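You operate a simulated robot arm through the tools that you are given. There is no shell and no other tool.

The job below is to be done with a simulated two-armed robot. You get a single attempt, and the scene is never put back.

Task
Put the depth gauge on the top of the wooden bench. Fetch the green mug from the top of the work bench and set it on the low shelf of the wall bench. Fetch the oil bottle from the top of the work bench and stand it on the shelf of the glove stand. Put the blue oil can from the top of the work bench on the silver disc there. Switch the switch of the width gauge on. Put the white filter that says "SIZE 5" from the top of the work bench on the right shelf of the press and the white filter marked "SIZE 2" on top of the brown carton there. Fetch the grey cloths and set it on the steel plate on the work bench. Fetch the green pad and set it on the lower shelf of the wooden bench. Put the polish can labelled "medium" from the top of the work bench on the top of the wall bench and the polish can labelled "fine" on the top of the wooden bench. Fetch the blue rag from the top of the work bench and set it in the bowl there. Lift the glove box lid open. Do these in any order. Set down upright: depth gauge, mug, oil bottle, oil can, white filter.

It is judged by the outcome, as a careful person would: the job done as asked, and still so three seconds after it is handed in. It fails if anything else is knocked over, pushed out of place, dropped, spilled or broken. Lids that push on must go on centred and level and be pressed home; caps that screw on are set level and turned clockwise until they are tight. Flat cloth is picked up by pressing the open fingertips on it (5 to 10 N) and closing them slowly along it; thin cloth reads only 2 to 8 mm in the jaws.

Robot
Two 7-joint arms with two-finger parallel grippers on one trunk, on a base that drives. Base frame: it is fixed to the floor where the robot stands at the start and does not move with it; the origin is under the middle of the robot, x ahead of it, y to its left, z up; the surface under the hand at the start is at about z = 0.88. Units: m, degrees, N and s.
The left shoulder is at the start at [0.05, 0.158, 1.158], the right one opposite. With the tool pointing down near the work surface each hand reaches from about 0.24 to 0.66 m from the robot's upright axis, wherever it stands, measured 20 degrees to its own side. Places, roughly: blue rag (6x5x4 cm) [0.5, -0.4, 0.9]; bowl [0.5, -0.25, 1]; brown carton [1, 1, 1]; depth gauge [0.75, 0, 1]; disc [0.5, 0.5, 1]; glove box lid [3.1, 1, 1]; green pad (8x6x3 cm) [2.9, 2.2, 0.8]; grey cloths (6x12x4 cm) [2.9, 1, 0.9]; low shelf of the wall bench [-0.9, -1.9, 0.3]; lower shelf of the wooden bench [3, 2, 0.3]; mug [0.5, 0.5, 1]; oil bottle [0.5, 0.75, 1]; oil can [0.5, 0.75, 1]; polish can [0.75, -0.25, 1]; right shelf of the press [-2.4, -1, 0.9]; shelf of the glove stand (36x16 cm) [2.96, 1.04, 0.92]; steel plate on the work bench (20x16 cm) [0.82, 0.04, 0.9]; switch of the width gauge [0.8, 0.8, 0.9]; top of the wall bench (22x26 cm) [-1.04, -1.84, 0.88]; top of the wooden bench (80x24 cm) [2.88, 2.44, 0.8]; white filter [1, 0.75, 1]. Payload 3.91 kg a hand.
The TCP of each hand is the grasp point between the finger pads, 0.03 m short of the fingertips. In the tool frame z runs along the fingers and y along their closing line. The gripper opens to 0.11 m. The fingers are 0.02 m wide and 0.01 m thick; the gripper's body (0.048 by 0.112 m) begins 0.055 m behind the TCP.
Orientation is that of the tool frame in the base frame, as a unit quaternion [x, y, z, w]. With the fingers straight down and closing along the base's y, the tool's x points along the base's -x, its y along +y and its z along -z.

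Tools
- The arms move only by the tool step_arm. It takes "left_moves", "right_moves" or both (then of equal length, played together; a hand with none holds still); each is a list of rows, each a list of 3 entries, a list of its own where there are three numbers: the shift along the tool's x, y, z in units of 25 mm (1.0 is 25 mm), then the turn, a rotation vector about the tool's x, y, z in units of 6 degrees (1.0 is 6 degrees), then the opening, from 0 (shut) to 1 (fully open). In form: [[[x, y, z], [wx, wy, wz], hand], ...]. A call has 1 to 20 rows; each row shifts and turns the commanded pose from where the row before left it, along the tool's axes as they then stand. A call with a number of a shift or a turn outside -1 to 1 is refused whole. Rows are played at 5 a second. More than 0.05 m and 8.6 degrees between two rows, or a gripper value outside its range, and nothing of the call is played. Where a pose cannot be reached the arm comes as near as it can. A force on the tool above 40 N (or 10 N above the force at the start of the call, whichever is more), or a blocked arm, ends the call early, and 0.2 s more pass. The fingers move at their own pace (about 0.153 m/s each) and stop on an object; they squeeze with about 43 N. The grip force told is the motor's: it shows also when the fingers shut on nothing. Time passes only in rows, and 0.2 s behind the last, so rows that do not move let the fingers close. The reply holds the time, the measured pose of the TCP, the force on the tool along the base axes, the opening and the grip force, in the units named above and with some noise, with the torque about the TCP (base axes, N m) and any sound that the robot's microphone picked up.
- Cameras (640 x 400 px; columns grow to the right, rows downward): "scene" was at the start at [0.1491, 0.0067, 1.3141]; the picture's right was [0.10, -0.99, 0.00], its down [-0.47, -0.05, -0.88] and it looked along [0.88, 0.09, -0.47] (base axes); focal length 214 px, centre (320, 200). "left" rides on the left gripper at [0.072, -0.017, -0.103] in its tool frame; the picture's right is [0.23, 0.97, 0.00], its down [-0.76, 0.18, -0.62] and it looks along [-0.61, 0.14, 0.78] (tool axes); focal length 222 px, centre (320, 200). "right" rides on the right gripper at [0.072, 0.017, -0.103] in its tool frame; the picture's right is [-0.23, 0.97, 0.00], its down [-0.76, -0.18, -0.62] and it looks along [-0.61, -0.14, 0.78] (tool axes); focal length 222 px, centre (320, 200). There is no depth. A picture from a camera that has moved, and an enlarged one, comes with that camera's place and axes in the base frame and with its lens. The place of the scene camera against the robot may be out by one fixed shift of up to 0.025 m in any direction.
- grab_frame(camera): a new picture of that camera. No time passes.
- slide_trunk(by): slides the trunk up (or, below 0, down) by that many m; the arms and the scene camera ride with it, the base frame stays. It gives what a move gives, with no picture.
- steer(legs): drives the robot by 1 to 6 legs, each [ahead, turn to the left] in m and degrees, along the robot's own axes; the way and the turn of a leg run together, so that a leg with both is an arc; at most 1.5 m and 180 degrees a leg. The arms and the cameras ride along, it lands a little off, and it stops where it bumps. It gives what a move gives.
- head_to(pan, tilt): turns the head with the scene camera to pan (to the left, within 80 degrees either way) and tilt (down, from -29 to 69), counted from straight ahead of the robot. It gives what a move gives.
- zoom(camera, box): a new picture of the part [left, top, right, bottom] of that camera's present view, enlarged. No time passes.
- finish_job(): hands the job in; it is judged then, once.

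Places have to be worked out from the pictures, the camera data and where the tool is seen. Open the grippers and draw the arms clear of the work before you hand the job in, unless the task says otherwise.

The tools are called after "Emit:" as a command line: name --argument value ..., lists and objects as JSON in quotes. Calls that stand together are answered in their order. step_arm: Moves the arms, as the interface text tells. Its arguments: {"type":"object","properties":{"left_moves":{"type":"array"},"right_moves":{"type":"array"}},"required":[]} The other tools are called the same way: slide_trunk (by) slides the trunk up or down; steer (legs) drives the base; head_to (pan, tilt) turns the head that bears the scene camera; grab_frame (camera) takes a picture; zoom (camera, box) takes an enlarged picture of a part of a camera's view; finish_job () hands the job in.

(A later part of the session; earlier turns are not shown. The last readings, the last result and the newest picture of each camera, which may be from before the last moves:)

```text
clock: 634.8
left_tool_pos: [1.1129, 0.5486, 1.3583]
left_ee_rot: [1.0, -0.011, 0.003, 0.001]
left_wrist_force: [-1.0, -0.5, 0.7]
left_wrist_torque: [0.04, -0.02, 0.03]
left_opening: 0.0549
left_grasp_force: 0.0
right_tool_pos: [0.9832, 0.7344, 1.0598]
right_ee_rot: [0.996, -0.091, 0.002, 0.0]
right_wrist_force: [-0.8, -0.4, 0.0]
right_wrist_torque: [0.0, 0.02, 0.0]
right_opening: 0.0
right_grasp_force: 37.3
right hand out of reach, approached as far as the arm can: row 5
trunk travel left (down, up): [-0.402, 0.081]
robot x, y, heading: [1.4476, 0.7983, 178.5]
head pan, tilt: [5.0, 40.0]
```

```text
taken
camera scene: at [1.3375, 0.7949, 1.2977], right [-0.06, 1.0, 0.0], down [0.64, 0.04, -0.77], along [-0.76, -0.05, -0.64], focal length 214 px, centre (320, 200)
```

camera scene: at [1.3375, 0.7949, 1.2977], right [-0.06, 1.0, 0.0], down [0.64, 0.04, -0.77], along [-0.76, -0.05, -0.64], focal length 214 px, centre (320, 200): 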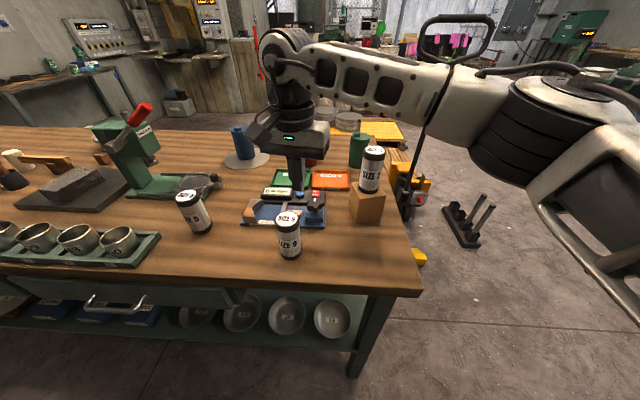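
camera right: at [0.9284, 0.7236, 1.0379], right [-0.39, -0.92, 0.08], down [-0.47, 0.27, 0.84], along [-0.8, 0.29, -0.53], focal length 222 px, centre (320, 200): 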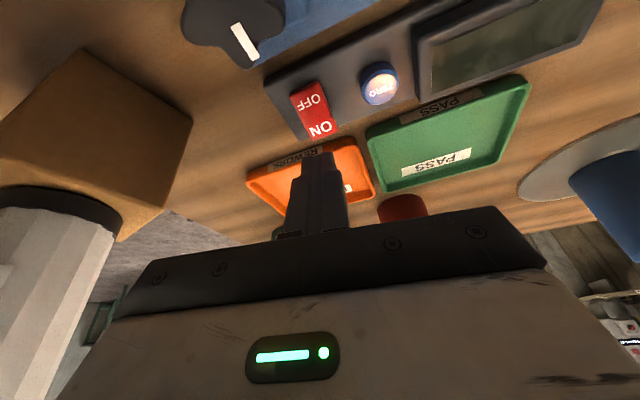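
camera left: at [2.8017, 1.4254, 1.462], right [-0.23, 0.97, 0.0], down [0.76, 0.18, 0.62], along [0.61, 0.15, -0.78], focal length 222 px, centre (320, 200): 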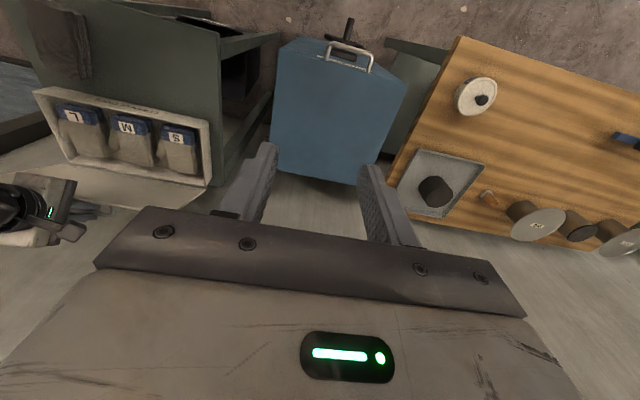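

Raise and retract the right hand, and bring the left hand over the SIZE 5 filter.

Emit:
step_arm --right_moves '[[[0, 0, -0.9], [0, 0, 0], 0.5], [[0, 0, -0.9], [0, 0, 0], 0.5], [[0, 0, -0.6], [0, 0, 0], 0.5], [[0.9, -0.3, 0], [0, 0, 0], 0.5], [[0.9, -0.3, 0], [0, 0, 0], 0.5], [[0.9, -0.3, 0], [0, 0, 0], 0.5], [[0.9, -0.3, 0], [0, 0, 0], 0.5], [[0.9, -0.3, 0], [0, 0, 0], 0.5], [[0.9, 0, 0], [0, 0, 0], 0.5], [[0, 0, 0], [0, 0, 0], 0.5]]' --left_moves '[[[-0.372, 0.234, 0.912], [0, 0, 0], 1], [[-0.372, 0.234, 0.912], [0, 0, 0], 1], [[-0.372, 0.234, 0.912], [0, 0, 0], 1], [[-0.372, 0.234, 0.912], [0, 0, 0], 1], [[-0.372, 0.234, 0.912], [0, 0, 0], 1], [[-0.372, 0.234, 0.912], [0, 0, 0], 1], [[-0.372, 0.234, 0.912], [0, 0, 0], 1], [[-0.372, 0.234, 0.912], [0, 0, 0], 1], [[-0.372, 0.234, 0.912], [0, 0, 0], 1], [[-0.372, 0.234, 0.912], [0, 0, 0], 1]]'

Emit:
grab_frame --camera "left"

Emit:
zoom --camera "left" --box '[200, 60, 440, 210]'

```text
clock: 637.0
left_tool_pos: [1.0197, 0.4937, 1.1273]
left_ee_rot: [1.0, -0.011, 0.003, 0.0]
left_wrist_force: [0.6, -0.4, 0.2]
left_wrist_torque: [-0.04, -0.03, 0.03]
left_opening: 0.1102
left_grasp_force: 0.0
right_tool_pos: [1.1211, 0.7473, 1.1219]
right_ee_rot: [0.996, -0.092, 0.003, 0.0]
right_wrist_force: [-0.5, -0.2, -0.2]
right_wrist_torque: [0.0, 0.04, -0.02]
right_opening: 0.0549
right_grasp_force: 0.1
trunk travel left (down, up): [-0.402, 0.081]
robot x, y, heading: [1.445, 0.802, 178.7]
head pan, tilt: [5.0, 40.0]
```

```text
taken
camera left: at [1.0905, 0.5084, 1.2321], right [0.21, -0.98, 0.0], down [-0.77, -0.16, 0.62], along [-0.61, -0.13, -0.79], focal length 222 px, centre (320, 200)
```

left: 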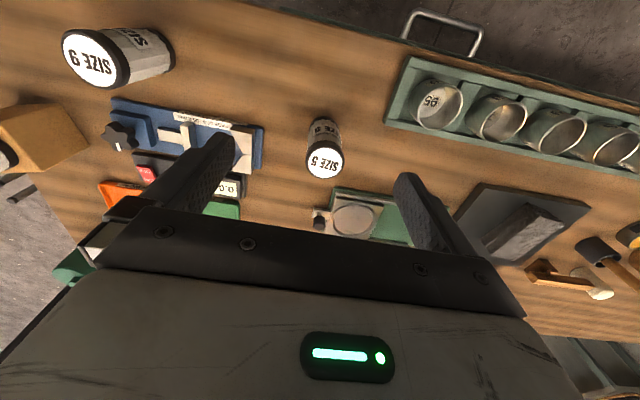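

```text
2.67 times, centred on (320, 135) of left
camera zoom: at [1.0905, 0.5084, 1.2321], right [0.21, -0.98, 0.0], down [-0.77, -0.16, 0.62], along [-0.61, -0.13, -0.79], focal length 592 px, centre (320, 373)
```

zoom: 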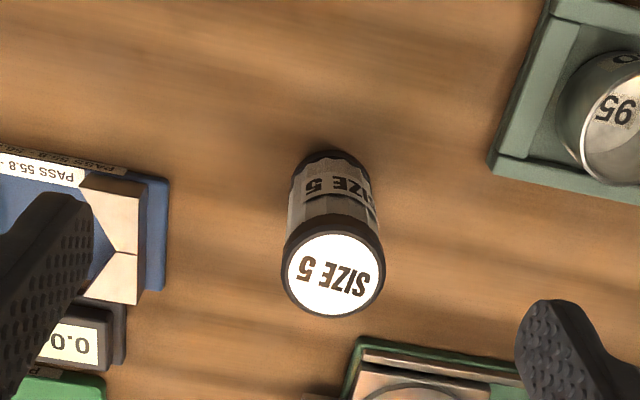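

SIZE 5 confirmed at ≈(0.966,0.475). Move over it and descend to TCP z≈0.965.

Emit:
step_arm --left_moves '[[[-0.717, 0.25, 0], [0, 0, 0], 1], [[-0.717, 0.25, 0], [0, 0, 0], 1], [[-0.717, 0.25, 0], [0, 0, 0], 1], [[0, 0, 0.9], [0, 0, 0], 1], [[0, 0, 0.9], [0, 0, 0], 1], [[0, 0, 0.9], [0, 0, 0], 1], [[0, 0, 0], [0, 0, 0], 1]]'

Emit:
grab_frame --camera "left"

```text
clock: 638.6
left_tool_pos: [0.9658, 0.4742, 1.0613]
left_ee_rot: [1.0, -0.011, 0.003, 0.002]
left_wrist_force: [-0.3, -0.3, -0.7]
left_wrist_torque: [-0.04, 0.01, 0.02]
left_opening: 0.1101
left_grasp_force: 0.0
right_tool_pos: [1.1209, 0.7475, 1.1219]
right_ee_rot: [0.996, -0.091, 0.003, 0.001]
right_wrist_force: [-0.3, -0.1, 0.2]
right_wrist_torque: [0.04, 0.03, 0.02]
right_opening: 0.0547
right_grasp_force: 0.1
trunk travel left (down, up): [-0.402, 0.081]
robot x, y, heading: [1.445, 0.7992, 178.1]
head pan, tilt: [5.0, 40.0]
```

```text
taken
camera left: at [1.0369, 0.4914, 1.1653], right [0.21, -0.98, 0.0], down [-0.77, -0.16, 0.62], along [-0.61, -0.13, -0.79], focal length 222 px, centre (320, 200)
```

left: 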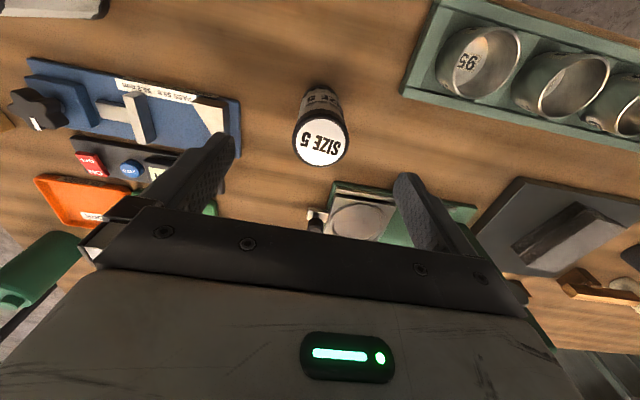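

Emit:
step_arm --left_moves '[[[-0.1, -0.06, 0.96], [0, 0, 0], 1], [[0, 0, 0.96], [0, 0, 0], 1], [[0, 0, 0.96], [0, 0, 0], 1], [[0, 0, 0.96], [0, 0, 0], 1], [[0, 0, 0], [0, 0, 0], 1], [[0, 0, 0], [0, 0, 0], 0], [[0, 0, 0], [0, 0, 0], 0], [[0, 0, 0], [0, 0, 0], 0], [[0, 0, 0], [0, 0, 0], 0]]'

Emit:
grab_frame --camera "left"

```text
clock: 640.6
left_tool_pos: [0.964, 0.4773, 0.9654]
left_ee_rot: [1.0, -0.011, 0.002, 0.001]
left_wrist_force: [-0.1, 0.0, 0.0]
left_wrist_torque: [0.02, 0.06, 0.0]
left_opening: 0.0486
left_grasp_force: 42.9
right_tool_pos: [1.1214, 0.747, 1.1222]
right_ee_rot: [0.996, -0.09, 0.003, 0.001]
right_wrist_force: [0.2, -0.2, -0.2]
right_wrist_torque: [-0.01, 0.0, 0.0]
right_opening: 0.055
right_grasp_force: 0.1
trunk travel left (down, up): [-0.402, 0.081]
robot x, y, heading: [1.4459, 0.7989, 178.5]
head pan, tilt: [5.0, 40.0]
```

```text
taken
camera left: at [1.0348, 0.493, 1.0687], right [0.21, -0.98, 0.0], down [-0.77, -0.16, 0.62], along [-0.61, -0.13, -0.79], focal length 222 px, centre (320, 200)
```

left: 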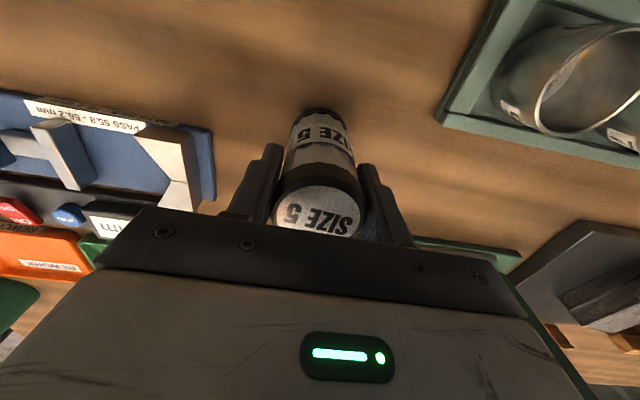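

SIZE 5 gripped. Lift and retract, then drive round the bench's right end towards the press.

Emit:
step_arm --left_moves '[[[0, 0, -0.4], [0, 0, 0], 0], [[0, 0, -0.8], [0, 0, 0], 0], [[0, 0, -0.9], [0, 0, 0], 0], [[0, 0, -0.9], [0, 0, 0], 0], [[0, 0, -0.9], [0, 0, 0], 0], [[0, 0, -0.9], [0, 0, 0], 0], [[0, 0, -0.9], [0, 0, 0], 0], [[0.8, 0, 0], [0, 0, 0], 0], [[0.8, 0, 0], [0, 0, 0], 0], [[0.8, 0, 0], [0, 0, 0], 0], [[0.8, 0, 0], [0, 0, 0], 0]]'

Emit:
steer --legs '[[-0.4, 0], [0, 90], [1.4, 0], [0.85, 0]]'

Emit:
head_to --pan 0 --tilt 25

Emit:
grab_frame --camera "scene"

```text
clock: 643.0
left_tool_pos: [1.0431, 0.4745, 1.1081]
left_ee_rot: [1.0, -0.011, 0.002, 0.001]
left_wrist_force: [-0.8, 0.7, -1.3]
left_wrist_torque: [0.03, 0.04, 0.0]
left_opening: 0.0485
left_grasp_force: 43.3
right_tool_pos: [1.1209, 0.7468, 1.1224]
right_ee_rot: [0.996, -0.091, 0.003, 0.0]
right_wrist_force: [0.1, 0.5, 1.0]
right_wrist_torque: [-0.01, -0.04, 0.01]
right_opening: 0.0549
right_grasp_force: 0.0
trunk travel left (down, up): [-0.402, 0.081]
robot x, y, heading: [1.4463, 0.8034, 178.5]
head pan, tilt: [5.0, 40.0]
```

```text
clock: 660.1
left_tool_pos: [2.085, -1.8707, 1.1081]
left_ee_rot: [0.722, 0.692, 0.002, -0.002]
left_wrist_force: [-1.1, -0.6, 0.4]
left_wrist_torque: [0.02, -0.01, 0.04]
left_opening: 0.0484
left_grasp_force: 43.2
right_tool_pos: [1.8138, -1.7856, 1.1228]
right_ee_rot: [0.774, 0.633, 0.002, -0.002]
right_wrist_force: [0.1, 0.2, 0.8]
right_wrist_torque: [-0.02, -0.03, -0.01]
right_opening: 0.0551
right_grasp_force: 0.1
trunk travel left (down, up): [-0.402, 0.081]
robot x, y, heading: [1.7654, -1.4631, -92.6]
head pan, tilt: [5.0, 40.0]
```

```text
clock: 660.8
left_tool_pos: [2.0844, -1.8707, 1.1083]
left_ee_rot: [0.722, 0.692, 0.001, -0.001]
left_wrist_force: [0.0, 0.3, -1.7]
left_wrist_torque: [0.02, 0.0, -0.03]
left_opening: 0.0484
left_grasp_force: 42.9
right_tool_pos: [1.8145, -1.7871, 1.1225]
right_ee_rot: [0.775, 0.632, 0.003, -0.002]
right_wrist_force: [0.3, 0.5, 0.1]
right_wrist_torque: [0.0, 0.0, 0.01]
right_opening: 0.055
right_grasp_force: 0.0
trunk travel left (down, up): [-0.402, 0.081]
robot x, y, heading: [1.7683, -1.4631, -92.8]
head pan, tilt: [0.0, 25.0]
```

```text
taken
camera scene: at [1.7786, -1.5978, 1.3209], right [-1.0, 0.05, 0.0], down [0.02, 0.42, -0.91], along [-0.04, -0.91, -0.42], focal length 214 px, centre (320, 200)
```

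scene: 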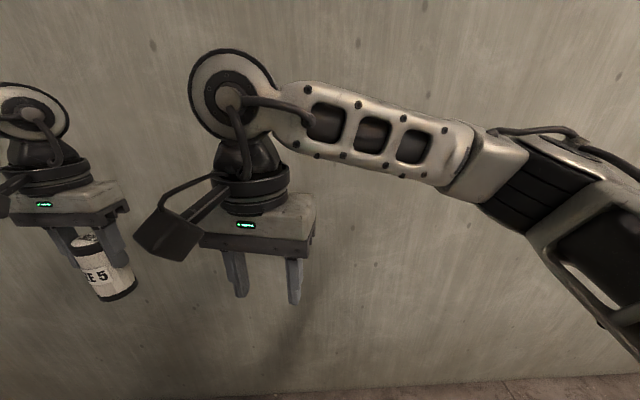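

Turn west and drive along the corridor, then towards the press.

Emit:
steer --legs '[[0, -87], [1.4, 0], [0.35, 0], [0, -23.5], [1.3, 0], [0.6, 0]]'

Emit:
steer --legs '[[0, 23.5]]'

Emit:
grab_frame --camera "scene"

```text
clock: 683.8
left_tool_pos: [-2.2441, -0.9375, 1.1065]
left_ee_rot: [0.982, -0.191, 0.002, 0.0]
left_wrist_force: [-1.5, 0.4, -1.3]
left_wrist_torque: [0.0, 0.0, 0.01]
left_opening: 0.0482
left_grasp_force: 43.2
right_tool_pos: [-2.0752, -0.7116, 1.1215]
right_ee_rot: [0.963, -0.268, 0.002, 0.001]
right_wrist_force: [0.4, -0.3, -0.6]
right_wrist_torque: [0.02, 0.0, 0.04]
right_opening: 0.0548
right_grasp_force: 0.0
trunk travel left (down, up): [-0.402, 0.081]
robot x, y, heading: [-1.7547, -0.7731, 157.6]
head pan, tilt: [0.0, 25.0]
```

```text
clock: 685.4
left_tool_pos: [-2.1381, -1.1199, 1.1081]
left_ee_rot: [1.0, 0.013, 0.003, 0.0]
left_wrist_force: [0.2, 0.1, -1.2]
left_wrist_torque: [0.05, -0.03, 0.02]
left_opening: 0.0484
left_grasp_force: 42.9
right_tool_pos: [-2.074, -0.8446, 1.1225]
right_ee_rot: [0.998, -0.067, 0.003, 0.001]
right_wrist_force: [-0.1, -0.1, 0.3]
right_wrist_torque: [-0.02, 0.0, -0.03]
right_opening: 0.0549
right_grasp_force: 0.0
trunk travel left (down, up): [-0.402, 0.081]
robot x, y, heading: [-1.7527, -0.7719, -178.7]
head pan, tilt: [0.0, 25.0]
```

```text
taken
camera scene: at [-1.8677, -0.7808, 1.321], right [-0.02, 1.0, 0.0], down [0.42, 0.01, -0.91], along [-0.91, -0.02, -0.42], focal length 214 px, centre (320, 200)
```

scene: 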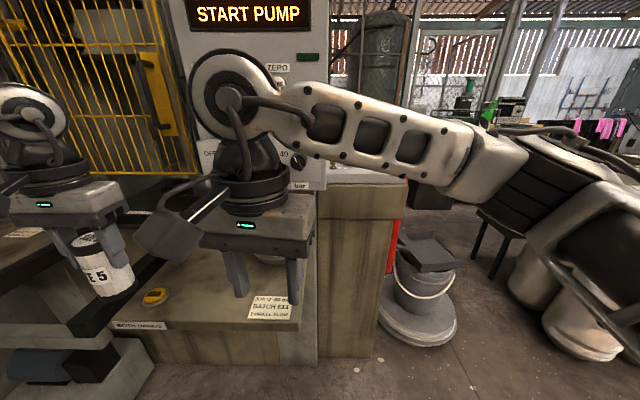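

The press's right shelf is right ahead. I move the right hand out of the way and look at the shelf with the left wrist camera.

Emit:
step_arm --right_moves '[[[0.3, -0.6, -0.5], [0, 0, 0], 0.5], [[0.3, -0.9, -0.5], [0, 0, 0], 0.5], [[0.3, -0.9, -0.3], [0, 0, 0], 0.5], [[0.3, -0.9, -0.3], [0, 0, 0], 0.5], [[0.3, -0.9, 0], [0, 0, 0], 0.5], [[0.3, -0.9, 0], [0, 0, 0], 0.5], [[0.3, -0.9, 0], [0, 0, 0], 0.5], [[0, -0.9, 0], [0, 0, 0], 0.5]]'

Emit:
grab_frame --camera "left"

Emit:
head_to --pan 15 --tilt 35

Emit:
grab_frame --camera "scene"

```text
clock: 687.2
left_tool_pos: [-2.1377, -1.1196, 1.1076]
left_ee_rot: [1.0, 0.012, 0.002, 0.002]
left_wrist_force: [-0.7, 0.2, -2.4]
left_wrist_torque: [0.02, 0.01, 0.0]
left_opening: 0.0478
left_grasp_force: 42.8
right_tool_pos: [-1.9988, -0.6795, 1.1613]
right_ee_rot: [0.998, -0.067, 0.004, 0.0]
right_wrist_force: [0.1, 0.2, 1.1]
right_wrist_torque: [0.0, 0.02, 0.01]
right_opening: 0.0552
right_grasp_force: 0.1
trunk travel left (down, up): [-0.402, 0.081]
robot x, y, heading: [-1.7521, -0.7772, -178.9]
head pan, tilt: [0.0, 25.0]
```

```text
taken
camera left: at [-2.0686, -1.1003, 1.2125], right [0.25, -0.97, 0.0], down [-0.76, -0.2, 0.62], along [-0.6, -0.16, -0.79], focal length 222 px, centre (320, 200)
```

left: 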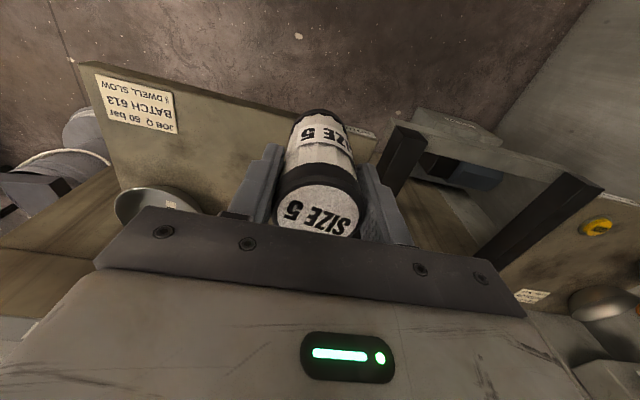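

```text
clock: 688.0
left_tool_pos: [-2.1383, -1.1208, 1.1075]
left_ee_rot: [1.0, 0.013, 0.003, 0.001]
left_wrist_force: [-0.2, 0.5, -1.5]
left_wrist_torque: [-0.01, -0.01, 0.01]
left_opening: 0.048
left_grasp_force: 43.2
right_tool_pos: [-1.9986, -0.6806, 1.1621]
right_ee_rot: [0.998, -0.068, 0.002, 0.0]
right_wrist_force: [0.2, 1.1, -0.5]
right_wrist_torque: [0.0, -0.05, 0.01]
right_opening: 0.0551
right_grasp_force: 0.0
trunk travel left (down, up): [-0.402, 0.081]
robot x, y, heading: [-1.7531, -0.7755, -179.1]
head pan, tilt: [15.0, 35.0]
```

```text
taken
camera scene: at [-1.8604, -0.8029, 1.3052], right [-0.28, 0.96, 0.0], down [0.55, 0.16, -0.82], along [-0.79, -0.23, -0.57], focal length 214 px, centre (320, 200)
```

scene: 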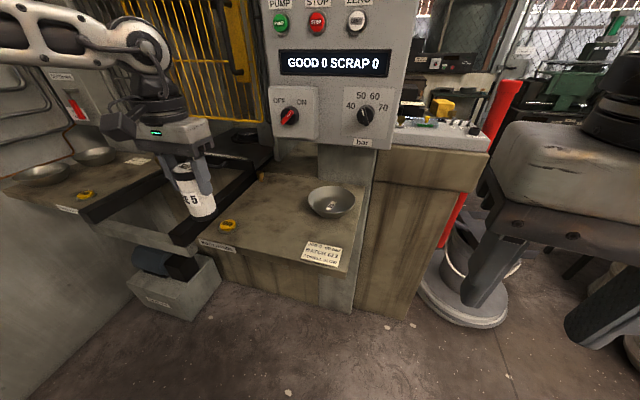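

The shelf's front edge is x≈-2.17; the free spot between the yellow button, card and bowl is around (-2.26,-1.05). I drive 6 cm closer and move the filter above it.

Emit:
steer --legs '[[0.06, 0]]'

Emit:
step_arm --left_moves '[[[-0.5, -0.95, 0], [0, 0, 0], 0], [[-0.9, -0.95, 0], [0, 0, 0], 0], [[-0.95, -0.95, 0], [0, 0, 0], 0], [[0, 0, 0.9], [0, 0, 0], 0], [[0, 0, 0.9], [0, 0, 0], 0], [[0, 0, 0], [0, 0, 0], 0]]'

Emit:
grab_frame --camera "left"

Emit:
zoom --camera "scene" --box '[180, 120, 420, 270]'

```text
clock: 688.9
left_tool_pos: [-2.1995, -1.1212, 1.1077]
left_ee_rot: [1.0, 0.012, 0.004, 0.0]
left_wrist_force: [-0.5, -0.4, -1.4]
left_wrist_torque: [0.01, -0.01, 0.01]
left_opening: 0.0482
left_grasp_force: 43.7
right_tool_pos: [-2.0571, -0.6813, 1.161]
right_ee_rot: [0.998, -0.067, 0.004, 0.0]
right_wrist_force: [-0.1, 0.5, -0.1]
right_wrist_torque: [0.02, -0.02, 0.05]
right_opening: 0.0551
right_grasp_force: 0.0
trunk travel left (down, up): [-0.402, 0.081]
robot x, y, heading: [-1.8135, -0.7758, -179.0]
head pan, tilt: [15.0, 35.0]
```

```text
clock: 690.3
left_tool_pos: [-2.2594, -1.0512, 1.0625]
left_ee_rot: [1.0, 0.012, 0.002, 0.001]
left_wrist_force: [0.3, -0.5, -1.7]
left_wrist_torque: [0.0, 0.0, -0.02]
left_opening: 0.048
left_grasp_force: 42.9
right_tool_pos: [-2.058, -0.681, 1.1627]
right_ee_rot: [0.998, -0.067, 0.003, 0.001]
right_wrist_force: [-0.1, -0.3, 0.4]
right_wrist_torque: [0.01, -0.01, -0.02]
right_opening: 0.055
right_grasp_force: 0.1
trunk travel left (down, up): [-0.402, 0.081]
robot x, y, heading: [-1.8154, -0.7766, -178.9]
head pan, tilt: [15.0, 35.0]
```

```text
taken
camera left: at [-2.1889, -1.0316, 1.1664], right [0.25, -0.97, 0.0], down [-0.76, -0.2, 0.62], along [-0.6, -0.16, -0.79], focal length 222 px, centre (320, 200)
```

left: 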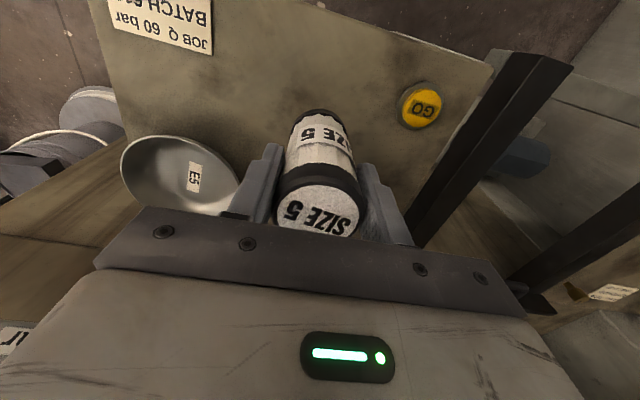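

```text
2.67 times, centred on (300, 195) of scene
camera zoom: at [-1.9197, -0.8041, 1.3052], right [-0.28, 0.96, 0.0], down [0.55, 0.16, -0.82], along [-0.79, -0.23, -0.57], focal length 572 px, centre (373, 213)
```

zoom: 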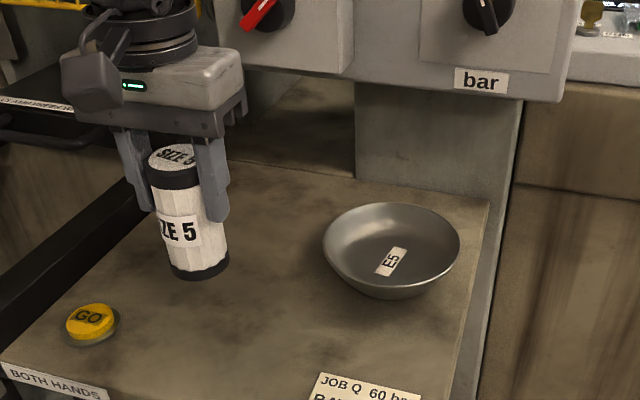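

Good clearance to the GO button and the bowl. Lower to contact.

Emit:
step_arm --left_moves '[[[0, 0, 0.9], [0, 0, 0], 0], [[0, 0, 0.9], [0, 0, 0], 0], [[0, 0, 0.8], [0, 0, 0], 0], [[0, 0, 0.2], [0, 0, 0], 0], [[0, 0, 0], [0, 0, 0], 0]]'

Emit:
step_arm --left_moves '[[[0, 0, 0.12], [0, 0, 0], 0], [[0, 0, 0], [0, 0, 0], 0]]'

Emit:
step_arm --left_moves '[[[0, 0, 0.1], [0, 0, 0], 0], [[0, 0, 0], [0, 0, 0], 0]]'

```text
clock: 691.5
left_tool_pos: [-2.2589, -1.0502, 0.9916]
left_ee_rot: [1.0, 0.012, 0.002, 0.001]
left_wrist_force: [0.3, 0.5, -1.1]
left_wrist_torque: [0.02, -0.02, 0.03]
left_opening: 0.0481
left_grasp_force: 42.6
right_tool_pos: [-2.0581, -0.6813, 1.1615]
right_ee_rot: [0.998, -0.067, 0.002, 0.0]
right_wrist_force: [0.0, 0.3, -0.5]
right_wrist_torque: [-0.01, 0.0, -0.03]
right_opening: 0.055
right_grasp_force: 0.0
trunk travel left (down, up): [-0.402, 0.081]
robot x, y, heading: [-1.8162, -0.7726, -179.1]
head pan, tilt: [15.0, 35.0]
```

```text
clock: 692.1
left_tool_pos: [-2.2584, -1.0508, 0.9895]
left_ee_rot: [1.0, 0.012, 0.002, 0.001]
left_wrist_force: [-0.1, -0.5, -1.2]
left_wrist_torque: [0.0, -0.01, -0.04]
left_opening: 0.0482
left_grasp_force: 43.2
right_tool_pos: [-2.058, -0.6817, 1.1619]
right_ee_rot: [0.998, -0.068, 0.003, 0.0]
right_wrist_force: [0.6, 0.7, -0.5]
right_wrist_torque: [-0.01, -0.02, -0.03]
right_opening: 0.0549
right_grasp_force: 0.1
trunk travel left (down, up): [-0.402, 0.081]
robot x, y, heading: [-1.8135, -0.7767, -178.7]
head pan, tilt: [15.0, 35.0]
```

```text
clock: 692.7
left_tool_pos: [-2.2575, -1.0515, 0.9872]
left_ee_rot: [1.0, 0.012, 0.003, 0.001]
left_wrist_force: [-0.1, 0.2, -1.1]
left_wrist_torque: [0.07, -0.02, -0.01]
left_opening: 0.048
left_grasp_force: 43.5
right_tool_pos: [-2.0573, -0.6812, 1.1623]
right_ee_rot: [0.998, -0.068, 0.003, 0.0]
right_wrist_force: [0.1, -0.5, -0.2]
right_wrist_torque: [0.02, 0.03, -0.01]
right_opening: 0.055
right_grasp_force: 0.0
trunk travel left (down, up): [-0.402, 0.081]
robot x, y, heading: [-1.8138, -0.7749, -179.0]
head pan, tilt: [15.0, 35.0]
```

Emit:
step_arm --left_moves '[[[0, 0, 0.1], [0, 0, 0], 0], [[0, 0, 0], [0, 0, 0], 0]]'

Emit:
step_arm --left_moves '[[[0, 0, 0.1], [0, 0, 0], 0], [[0, 0, 0], [0, 0, 0], 0]]'

Emit:
step_arm --left_moves '[[[0, 0, 0.1], [0, 0, 0], 0], [[0, 0, 0], [0, 0, 0], 0]]'

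```text
clock: 693.3
left_tool_pos: [-2.258, -1.051, 0.9863]
left_ee_rot: [1.0, 0.013, 0.001, 0.001]
left_wrist_force: [0.8, -2.8, 16.5]
left_wrist_torque: [-0.06, -0.36, -0.04]
left_opening: 0.048
left_grasp_force: 43.1
right_tool_pos: [-2.057, -0.6816, 1.1622]
right_ee_rot: [0.998, -0.067, 0.003, 0.0]
right_wrist_force: [-0.8, 0.4, -0.2]
right_wrist_torque: [0.01, 0.04, -0.03]
right_opening: 0.0551
right_grasp_force: 0.0
trunk travel left (down, up): [-0.402, 0.081]
robot x, y, heading: [-1.8132, -0.7747, -179.0]
head pan, tilt: [15.0, 35.0]
```

```text
clock: 693.9
left_tool_pos: [-2.2587, -1.051, 0.9868]
left_ee_rot: [1.0, 0.012, -0.002, 0.001]
left_wrist_force: [-0.8, -5.7, 35.3]
left_wrist_torque: [-0.31, -0.12, 0.04]
left_opening: 0.048
left_grasp_force: 43.2
right_tool_pos: [-2.0564, -0.6812, 1.1623]
right_ee_rot: [0.998, -0.067, 0.001, 0.001]
right_wrist_force: [-0.7, 0.3, 0.2]
right_wrist_torque: [-0.01, -0.01, 0.02]
right_opening: 0.0552
right_grasp_force: 0.1
trunk travel left (down, up): [-0.402, 0.081]
robot x, y, heading: [-1.816, -0.7743, -178.9]
head pan, tilt: [15.0, 35.0]
```

```text
clock: 694.4
left_tool_pos: [-2.2604, -1.0517, 0.987]
left_ee_rot: [1.0, 0.012, -0.002, 0.001]
left_wrist_force: [5.7, -0.1, 18.9]
left_wrist_torque: [0.16, -0.74, -0.07]
left_opening: 0.0479
left_grasp_force: 43.1
right_tool_pos: [-2.0572, -0.6821, 1.1616]
right_ee_rot: [0.998, -0.067, 0.002, 0.001]
right_wrist_force: [0.8, 0.1, 0.1]
right_wrist_torque: [-0.04, 0.01, -0.01]
right_opening: 0.055
right_grasp_force: 0.0
trunk travel left (down, up): [-0.402, 0.081]
robot x, y, heading: [-1.8141, -0.7803, -178.8]
head pan, tilt: [15.0, 35.0]
stopped in row 2 (left hand): the force on the tool passed its limit at 47 N (the readings are from after the stop); the commanded pose is now the measured one
```

On the shelf. Ease up, open gently, rise.

Emit:
step_arm --left_moves '[[[0, 0, -0.08], [0, 0, 0], 0], [[0, 0, 0], [0, 0, 0], 0.5], [[0, 0, 0], [0, 0, 0], 0.6], [[0, 0, 0], [0, 0, 0], 0.8], [[0, 0, 0], [0, 0, 0], 1], [[0, 0, -0.5], [0, 0, 0], 1], [[0, 0, -0.9], [0, 0, 0], 1], [[0, 0, -0.9], [0, 0, 0], 1], [[0, 0, -0.9], [0, 0, 0], 1], [[0.5, 0, -0.9], [0, 0, 0], 1], [[0.9, 0, 0], [0, 0, 0], 1], [[0.9, 0, 0], [0, 0, 0], 1]]'

Emit:
zoom --camera "scene" --box '[180, 120, 420, 270]'

```text
clock: 697.0
left_tool_pos: [-2.2012, -1.049, 1.0868]
left_ee_rot: [1.0, 0.013, -0.002, 0.001]
left_wrist_force: [-0.1, -0.2, -0.3]
left_wrist_torque: [0.0, 0.04, -0.01]
left_opening: 0.11
left_grasp_force: 0.1
right_tool_pos: [-2.0587, -0.6815, 1.1624]
right_ee_rot: [0.998, -0.067, 0.003, 0.001]
right_wrist_force: [0.5, -0.4, -0.3]
right_wrist_torque: [0.03, -0.01, 0.02]
right_opening: 0.0551
right_grasp_force: 0.0
trunk travel left (down, up): [-0.402, 0.081]
robot x, y, heading: [-1.8132, -0.7767, -178.8]
head pan, tilt: [15.0, 35.0]
```

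```text
2.67 times, centred on (300, 195) of scene
camera zoom: at [-1.9194, -0.8042, 1.3052], right [-0.28, 0.96, 0.0], down [0.55, 0.16, -0.82], along [-0.79, -0.23, -0.57], focal length 572 px, centre (373, 213)
```

zoom: 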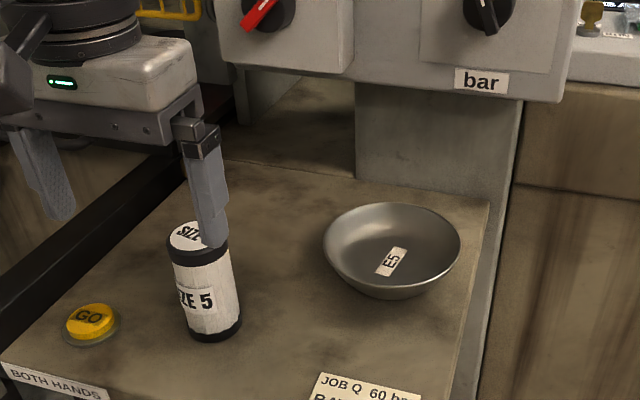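

The SIZE 5 filter stands on the press's right shelf. Now I drive back to the front of the work bench for the oil bottle.

Emit:
steer --legs '[[-0.4, 0], [0, -136], [1.5, 0], [0, -45]]'

Emit:
head_to --pan 20 --tilt 30

Emit:
grab_frame --camera "scene"

```text
clock: 714.1
left_tool_pos: [0.0231, 0.5716, 1.088]
left_ee_rot: [-0.01, 1.0, 0.002, 0.002]
left_wrist_force: [0.0, 0.0, 0.5]
left_wrist_torque: [0.0, -0.03, -0.02]
left_opening: 0.1101
left_grasp_force: 0.0
right_tool_pos: [-0.1224, 0.2041, 1.1622]
right_ee_rot: [0.069, 0.998, -0.001, -0.003]
right_wrist_force: [-0.4, 0.0, 0.1]
right_wrist_torque: [-0.05, 0.01, -0.01]
right_opening: 0.0549
right_grasp_force: 0.2
trunk travel left (down, up): [-0.402, 0.081]
robot x, y, heading: [-0.3688, 0.2978, 1.0]
head pan, tilt: [15.0, 35.0]
```

```text
clock: 714.8
left_tool_pos: [0.0244, 0.5713, 1.087]
left_ee_rot: [-0.011, 1.0, 0.001, 0.002]
left_wrist_force: [0.1, -0.4, 1.5]
left_wrist_torque: [0.0, -0.02, -0.01]
left_opening: 0.1096
left_grasp_force: 0.0
right_tool_pos: [-0.1219, 0.2039, 1.1619]
right_ee_rot: [0.069, 0.998, 0.0, -0.002]
right_wrist_force: [0.6, -1.0, 0.0]
right_wrist_torque: [-0.02, -0.03, -0.01]
right_opening: 0.055
right_grasp_force: 0.0
trunk travel left (down, up): [-0.402, 0.081]
robot x, y, heading: [-0.3679, 0.3008, 0.9]
head pan, tilt: [20.0, 30.0]
```

```text
taken
camera scene: at [-0.2233, 0.3305, 1.313], right [0.36, -0.93, 0.0], down [-0.47, -0.18, -0.87], along [0.81, 0.31, -0.5], focal length 214 px, centre (320, 200)
```

scene: 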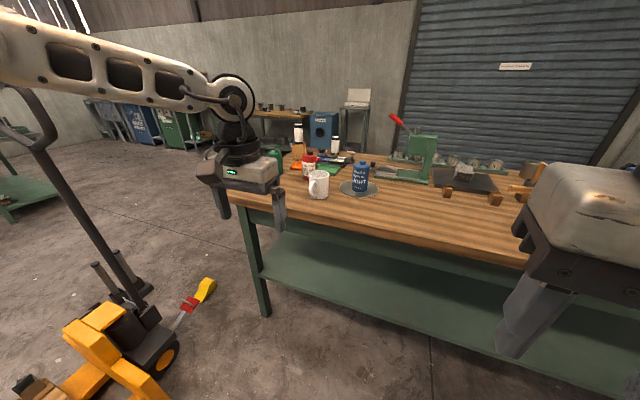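

Emit:
steer --legs '[[0.42, -1]]'

Emit:
step_arm --left_moves '[[[-0.3, 0.9, -0.5], [0, 0, 0], 1], [[-0.5, 0.9, -0.5], [0, 0, 0], 1], [[-0.5, 0.9, 0], [0, 0, 0], 1], [[-0.5, 0.9, 0], [0, 0, 0], 1], [[-0.5, 0.5, 0], [0, 0, 0], 1]]'

Emit:
grab_frame --camera "left"

Emit:
zoom --camera "left" --box '[220, 60, 460, 210]'

```text
clock: 717.4
left_tool_pos: [0.4476, 0.5687, 1.0862]
left_ee_rot: [-0.002, 1.0, 0.001, 0.002]
left_wrist_force: [-1.0, 0.4, 0.3]
left_wrist_torque: [0.0, 0.02, 0.0]
left_opening: 0.1102
left_grasp_force: 0.0
right_tool_pos: [0.297, 0.2036, 1.1628]
right_ee_rot: [0.077, 0.997, 0.001, -0.002]
right_wrist_force: [-0.3, 0.3, -0.6]
right_wrist_torque: [0.0, 0.01, 0.01]
right_opening: 0.055
right_grasp_force: 0.0
trunk travel left (down, up): [-0.402, 0.081]
robot x, y, heading: [0.0582, 0.2997, -0.4]
head pan, tilt: [20.0, 30.0]
```

```text
clock: 718.6
left_tool_pos: [0.5055, 0.6723, 1.113]
left_ee_rot: [-0.002, 1.0, 0.002, 0.0]
left_wrist_force: [-0.2, 0.0, 0.5]
left_wrist_torque: [0.0, 0.0, -0.02]
left_opening: 0.1101
left_grasp_force: 0.0
right_tool_pos: [0.2959, 0.2033, 1.163]
right_ee_rot: [0.078, 0.997, 0.0, -0.003]
right_wrist_force: [-0.2, -0.6, -0.1]
right_wrist_torque: [-0.01, -0.02, 0.01]
right_opening: 0.0553
right_grasp_force: 0.1
trunk travel left (down, up): [-0.402, 0.081]
robot x, y, heading: [0.0521, 0.3038, -0.3]
head pan, tilt: [20.0, 30.0]
```

```text
taken
camera left: at [0.4316, 0.6551, 1.2156], right [-0.23, 0.97, 0.0], down [0.76, 0.18, 0.63], along [0.61, 0.15, -0.78], focal length 222 px, centre (320, 200)
```

left: 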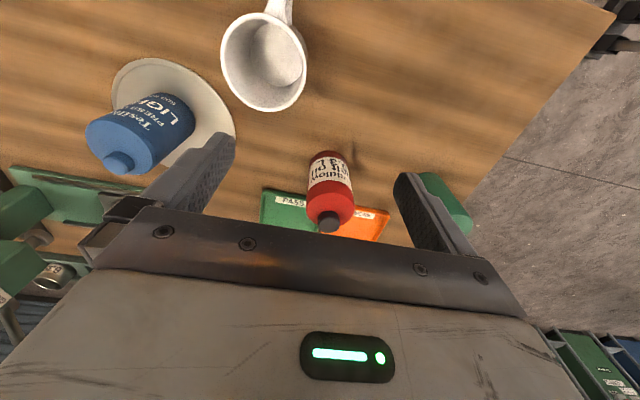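

```text
2.67 times, centred on (340, 135) of left
camera zoom: at [0.4316, 0.6551, 1.2156], right [-0.23, 0.97, 0.0], down [0.76, 0.18, 0.63], along [0.61, 0.15, -0.78], focal length 592 px, centre (267, 373)
```

zoom: 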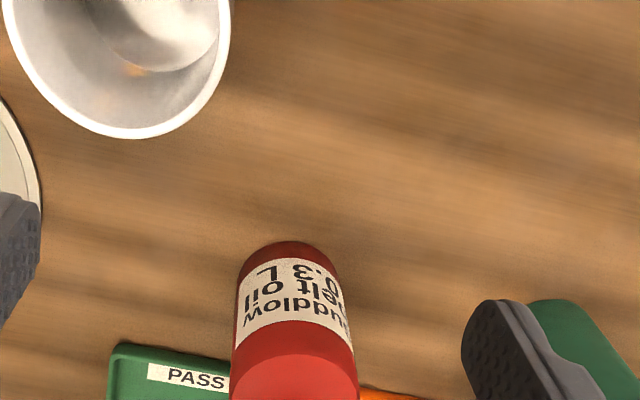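

The red oil bottle is at ≈(0.622,0.711). I drive 2 cm closer and move the left hand above it.

Emit:
steer --legs '[[0.024, 0]]'

Emit:
step_arm --left_moves '[[[-0.945, 0.39, 0], [0, 0, 0], 1], [[-0.945, 0.39, 0], [0, 0, 0], 1], [[-0.945, 0.39, 0], [0, 0, 0], 1], [[-0.9, 0.39, 0], [0, 0, 0], 1], [[0, 0, 0.4], [0, 0, 0], 1], [[0, 0, 0], [0, 0, 0], 1]]'

Emit:
grab_frame --camera "left"

```text
clock: 719.4
left_tool_pos: [0.5295, 0.6722, 1.1115]
left_ee_rot: [-0.003, 1.0, 0.0, 0.0]
left_wrist_force: [0.5, 0.1, 0.7]
left_wrist_torque: [-0.02, 0.01, 0.03]
left_opening: 0.1098
left_grasp_force: 0.0
right_tool_pos: [0.3218, 0.2037, 1.162]
right_ee_rot: [0.076, 0.997, 0.0, -0.003]
right_wrist_force: [0.2, -0.1, 0.2]
right_wrist_torque: [-0.01, 0.0, 0.0]
right_opening: 0.055
right_grasp_force: 0.0
trunk travel left (down, up): [-0.402, 0.081]
robot x, y, heading: [0.0787, 0.3012, 0.0]
head pan, tilt: [20.0, 30.0]
```

```text
clock: 720.8
left_tool_pos: [0.6182, 0.7078, 1.1014]
left_ee_rot: [-0.004, 1.0, 0.001, 0.002]
left_wrist_force: [0.5, 0.0, 0.5]
left_wrist_torque: [-0.02, 0.01, -0.01]
left_opening: 0.11
left_grasp_force: 0.0
left hand out of reach, approached as far as the arm can: row 4
right_tool_pos: [0.3203, 0.2039, 1.1622]
right_ee_rot: [0.077, 0.997, 0.0, -0.003]
right_wrist_force: [-0.8, 1.0, -0.1]
right_wrist_torque: [0.03, -0.02, 0.03]
right_opening: 0.055
right_grasp_force: 0.0
trunk travel left (down, up): [-0.402, 0.081]
robot x, y, heading: [0.0762, 0.3039, 0.3]
head pan, tilt: [20.0, 30.0]
```

```text
taken
camera left: at [0.5441, 0.691, 1.2049], right [-0.23, 0.97, 0.0], down [0.76, 0.18, 0.63], along [0.61, 0.15, -0.78], focal length 222 px, centre (320, 200)
```

left: 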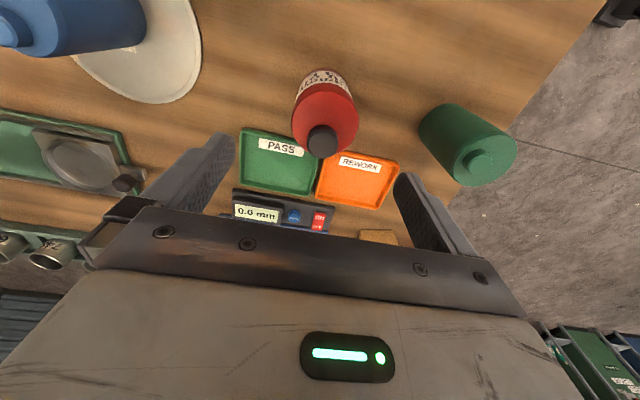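

Aligned within a few mm. Descend to TCP z≈0.966 and check.

Emit:
step_arm --left_moves '[[[-0.05, 0.22, 0.6], [0, 0, 0], 1], [[-0.05, 0, 0.9], [0, 0, 0], 1], [[0, 0, 0.9], [0, 0, 0], 1], [[0, 0, 0.9], [0, 0, 0], 1], [[0, 0, 0.9], [0, 0, 0], 1], [[0, 0, 0.9], [0, 0, 0], 1], [[0, 0, 0.3], [0, 0, 0], 1], [[0, 0, 0], [0, 0, 0], 1]]'

Emit:
grab_frame --camera "left"

```text
clock: 722.6
left_tool_pos: [0.6169, 0.7089, 0.9672]
left_ee_rot: [-0.003, 1.0, 0.001, 0.004]
left_wrist_force: [0.7, 0.0, -0.3]
left_wrist_torque: [-0.01, 0.0, 0.01]
left_opening: 0.1098
left_grasp_force: 0.1
left hand out of reach, approached as far as the arm can: row 6
right_tool_pos: [0.3194, 0.2044, 1.1622]
right_ee_rot: [0.076, 0.997, 0.0, -0.003]
right_wrist_force: [1.0, 0.8, 0.0]
right_wrist_torque: [0.0, 0.01, 0.0]
right_opening: 0.0548
right_grasp_force: 0.0
trunk travel left (down, up): [-0.402, 0.081]
robot x, y, heading: [0.0755, 0.3039, 0.3]
head pan, tilt: [20.0, 30.0]
```

```text
taken
camera left: at [0.5415, 0.6921, 1.0715], right [-0.23, 0.97, 0.0], down [0.76, 0.18, 0.63], along [0.61, 0.15, -0.78], focal length 222 px, centre (320, 200)
```

left: 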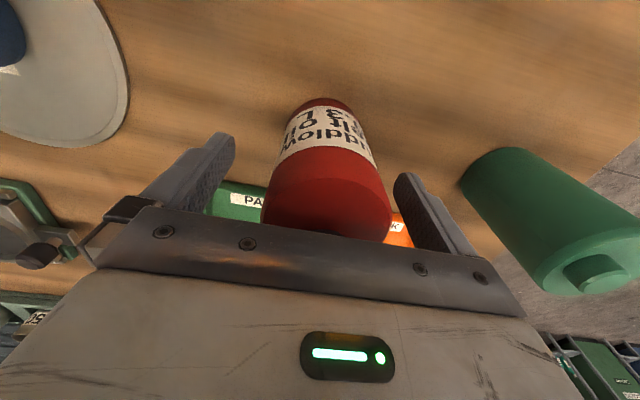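

Bottle is between the fingers. Close and lift.

Emit:
step_arm --left_moves '[[[0, 0.1, 0], [0, 0, 0], 0.85], [[0, 0, 0], [0, 0, 0], 0.7], [[0, 0, 0], [0, 0, 0], 0], [[0, 0, 0], [0, 0, 0], 0], [[0, 0, 0], [0, 0, 0], 0], [[0, 0, -0.4], [0, 0, 0], 0], [[0, 0, -0.8], [0, 0, 0], 0], [[0, 0, -0.9], [0, 0, 0], 0], [[0, 0, -0.9], [0, 0, 0], 0], [[0, 0, -0.9], [0, 0, 0], 0], [[0, 0, -0.9], [0, 0, 0], 0], [[0, 0, -0.7], [0, 0, 0], 0]]'

Emit:
grab_frame --camera "left"

Emit:
grab_frame --camera "scene"

```text
clock: 725.2
left_tool_pos: [0.6156, 0.7135, 1.1045]
left_ee_rot: [-0.003, 1.0, 0.001, 0.002]
left_wrist_force: [0.8, 0.0, -2.8]
left_wrist_torque: [0.01, -0.01, 0.03]
left_opening: 0.0652
left_grasp_force: 42.9
right_tool_pos: [0.3211, 0.2045, 1.1622]
right_ee_rot: [0.077, 0.997, 0.001, -0.002]
right_wrist_force: [0.1, -0.7, 0.9]
right_wrist_torque: [-0.03, 0.03, -0.03]
right_opening: 0.0551
right_grasp_force: 0.1
trunk travel left (down, up): [-0.402, 0.081]
robot x, y, heading: [0.0806, 0.3009, 0.1]
head pan, tilt: [20.0, 30.0]
```

```text
taken
camera left: at [0.5417, 0.6953, 1.2084], right [-0.23, 0.97, 0.0], down [0.76, 0.18, 0.63], along [0.61, 0.15, -0.78], focal length 222 px, centre (320, 200)
```

left: 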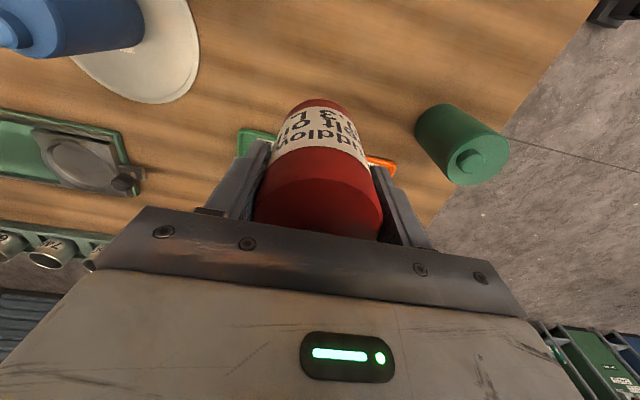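

```text
taken
camera scene: at [0.2217, 0.3317, 1.3129], right [0.34, -0.94, 0.0], down [-0.47, -0.17, -0.87], along [0.81, 0.3, -0.5], focal length 214 px, centre (320, 200)
```

scene: 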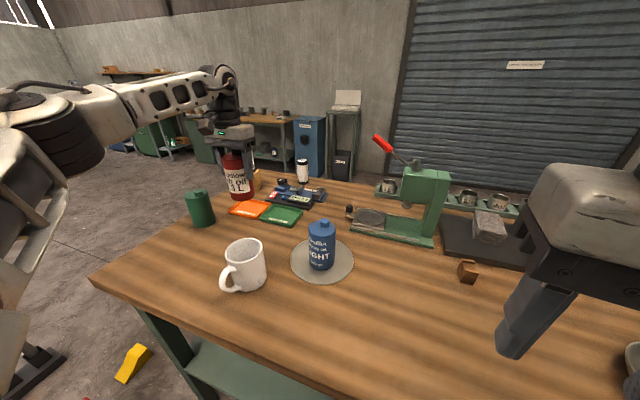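

Oil bottle held (6.5 cm). Retract and drive round to the glove stand.

Emit:
step_arm --left_moves '[[[0.9, 0, 0], [0, 0, 0], 0], [[0.9, 0, 0], [0, 0, 0], 0], [[0.9, 0, 0], [0, 0, 0], 0], [[0.9, 0, 0], [0, 0, 0], 0], [[0.9, 0, 0], [0, 0, 0], 0], [[0.9, 0, 0], [0, 0, 0], 0], [[0.9, 0, 0], [0, 0, 0], 0]]'

Emit:
steer --legs '[[-0.4, 0], [0, -83], [1.4, 0], [0.42, 0], [0, 83]]'

Emit:
steer --legs '[[0, 2.5], [1.45, 0], [0.45, 0], [0, 87]]'

```text
clock: 726.8
left_tool_pos: [0.4567, 0.7121, 1.104]
left_ee_rot: [-0.002, 1.0, 0.001, 0.001]
left_wrist_force: [0.0, 0.3, -4.3]
left_wrist_torque: [-0.03, -0.02, 0.03]
left_opening: 0.0655
left_grasp_force: 42.9
right_tool_pos: [0.3204, 0.2037, 1.1619]
right_ee_rot: [0.077, 0.997, 0.0, -0.003]
right_wrist_force: [0.2, -0.5, 0.4]
right_wrist_torque: [0.02, 0.02, 0.0]
right_opening: 0.055
right_grasp_force: 0.0
trunk travel left (down, up): [-0.402, 0.081]
robot x, y, heading: [0.0769, 0.3033, -0.2]
head pan, tilt: [20.0, 30.0]
```

```text
clock: 741.8
left_tool_pos: [0.3293, -1.823, 1.1026]
left_ee_rot: [0.666, 0.746, -0.001, 0.0]
left_wrist_force: [0.1, -0.8, -3.5]
left_wrist_torque: [0.03, -0.03, 0.01]
left_opening: 0.0654
left_grasp_force: 43.0
right_tool_pos: [-0.1901, -1.7425, 1.1625]
right_ee_rot: [0.721, 0.692, 0.002, -0.002]
right_wrist_force: [-0.1, 0.4, 0.2]
right_wrist_torque: [0.04, -0.01, 0.02]
right_opening: 0.0549
right_grasp_force: 0.1
trunk travel left (down, up): [-0.402, 0.081]
robot x, y, heading: [-0.1152, -1.4951, -84.1]
head pan, tilt: [20.0, 30.0]
stopped in leg 4: the robot was blocked; the commanded pose is now the measured one
```

```text
clock: 743.0
left_tool_pos: [0.3436, -1.8059, 1.1033]
left_ee_rot: [0.65, 0.76, 0.001, -0.001]
left_wrist_force: [-1.3, 0.0, -2.6]
left_wrist_torque: [0.05, 0.03, 0.02]
left_opening: 0.0653
left_grasp_force: 42.9
right_tool_pos: [-0.1793, -1.7476, 1.1627]
right_ee_rot: [0.708, 0.706, 0.002, -0.002]
right_wrist_force: [-0.1, 0.1, 0.1]
right_wrist_torque: [-0.03, -0.01, 0.0]
right_opening: 0.0551
right_grasp_force: 0.1
trunk travel left (down, up): [-0.402, 0.081]
robot x, y, heading: [-0.1148, -1.4924, -81.6]
head pan, tilt: [20.0, 30.0]
stopped in leg 2: the robot was blocked; the commanded pose is now the measured one
```

The robot was blocked; I look to see what it touches.

Emit:
head_to --pan -40 --tilt 40

Emit:
grab_frame --camera "scene"

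Emit:
head_to --pan 30 --tilt 30

Emit:
grab_frame --camera "scene"

```text
clock: 744.3
left_tool_pos: [0.3438, -1.8052, 1.1052]
left_ee_rot: [0.65, 0.76, 0.001, 0.001]
left_wrist_force: [0.2, 0.4, -3.6]
left_wrist_torque: [0.04, 0.01, -0.05]
left_opening: 0.065
left_grasp_force: 43.4
right_tool_pos: [-0.1796, -1.7477, 1.1621]
right_ee_rot: [0.708, 0.706, 0.002, -0.002]
right_wrist_force: [-0.5, 0.2, -0.1]
right_wrist_torque: [0.01, 0.02, -0.01]
right_opening: 0.055
right_grasp_force: 0.1
trunk travel left (down, up): [-0.402, 0.081]
robot x, y, heading: [-0.1165, -1.4907, -81.2]
head pan, tilt: [-40.0, 40.0]
```

```text
taken
camera scene: at [-0.1357, -1.6066, 1.2976], right [-0.85, 0.52, 0.0], down [0.34, 0.55, -0.77], along [-0.4, -0.65, -0.64], focal length 214 px, centre (320, 200)
```

scene: 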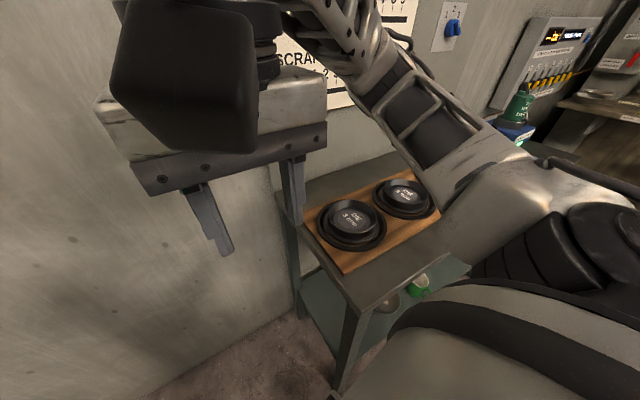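

```text
clock: 745.7
left_tool_pos: [0.3429, -1.8049, 1.1037]
left_ee_rot: [0.65, 0.76, 0.001, 0.001]
left_wrist_force: [0.0, 0.0, -3.4]
left_wrist_torque: [0.03, 0.01, 0.01]
left_opening: 0.0652
left_grasp_force: 43.3
right_tool_pos: [-0.1798, -1.7467, 1.1622]
right_ee_rot: [0.708, 0.706, 0.003, -0.003]
right_wrist_force: [0.0, -0.1, 0.7]
right_wrist_torque: [-0.05, -0.04, 0.01]
right_opening: 0.055
right_grasp_force: 0.1
trunk travel left (down, up): [-0.402, 0.081]
robot x, y, heading: [-0.1137, -1.4923, -81.6]
head pan, tilt: [30.0, 30.0]
```

```text
taken
camera scene: at [-0.0351, -1.6051, 1.3129], right [-0.78, -0.62, 0.0], down [-0.31, 0.39, -0.87], along [0.54, -0.68, -0.5], focal length 214 px, centre (320, 200)
```

scene: 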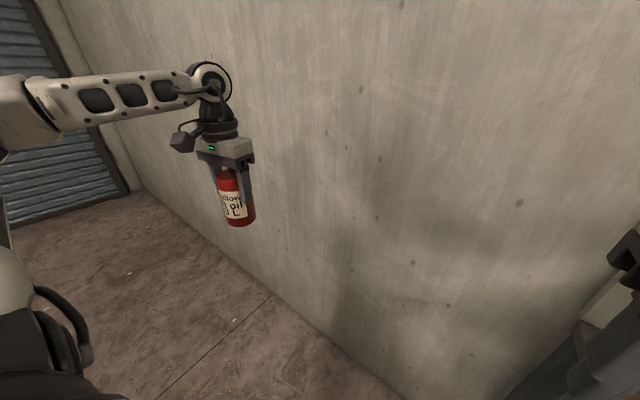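

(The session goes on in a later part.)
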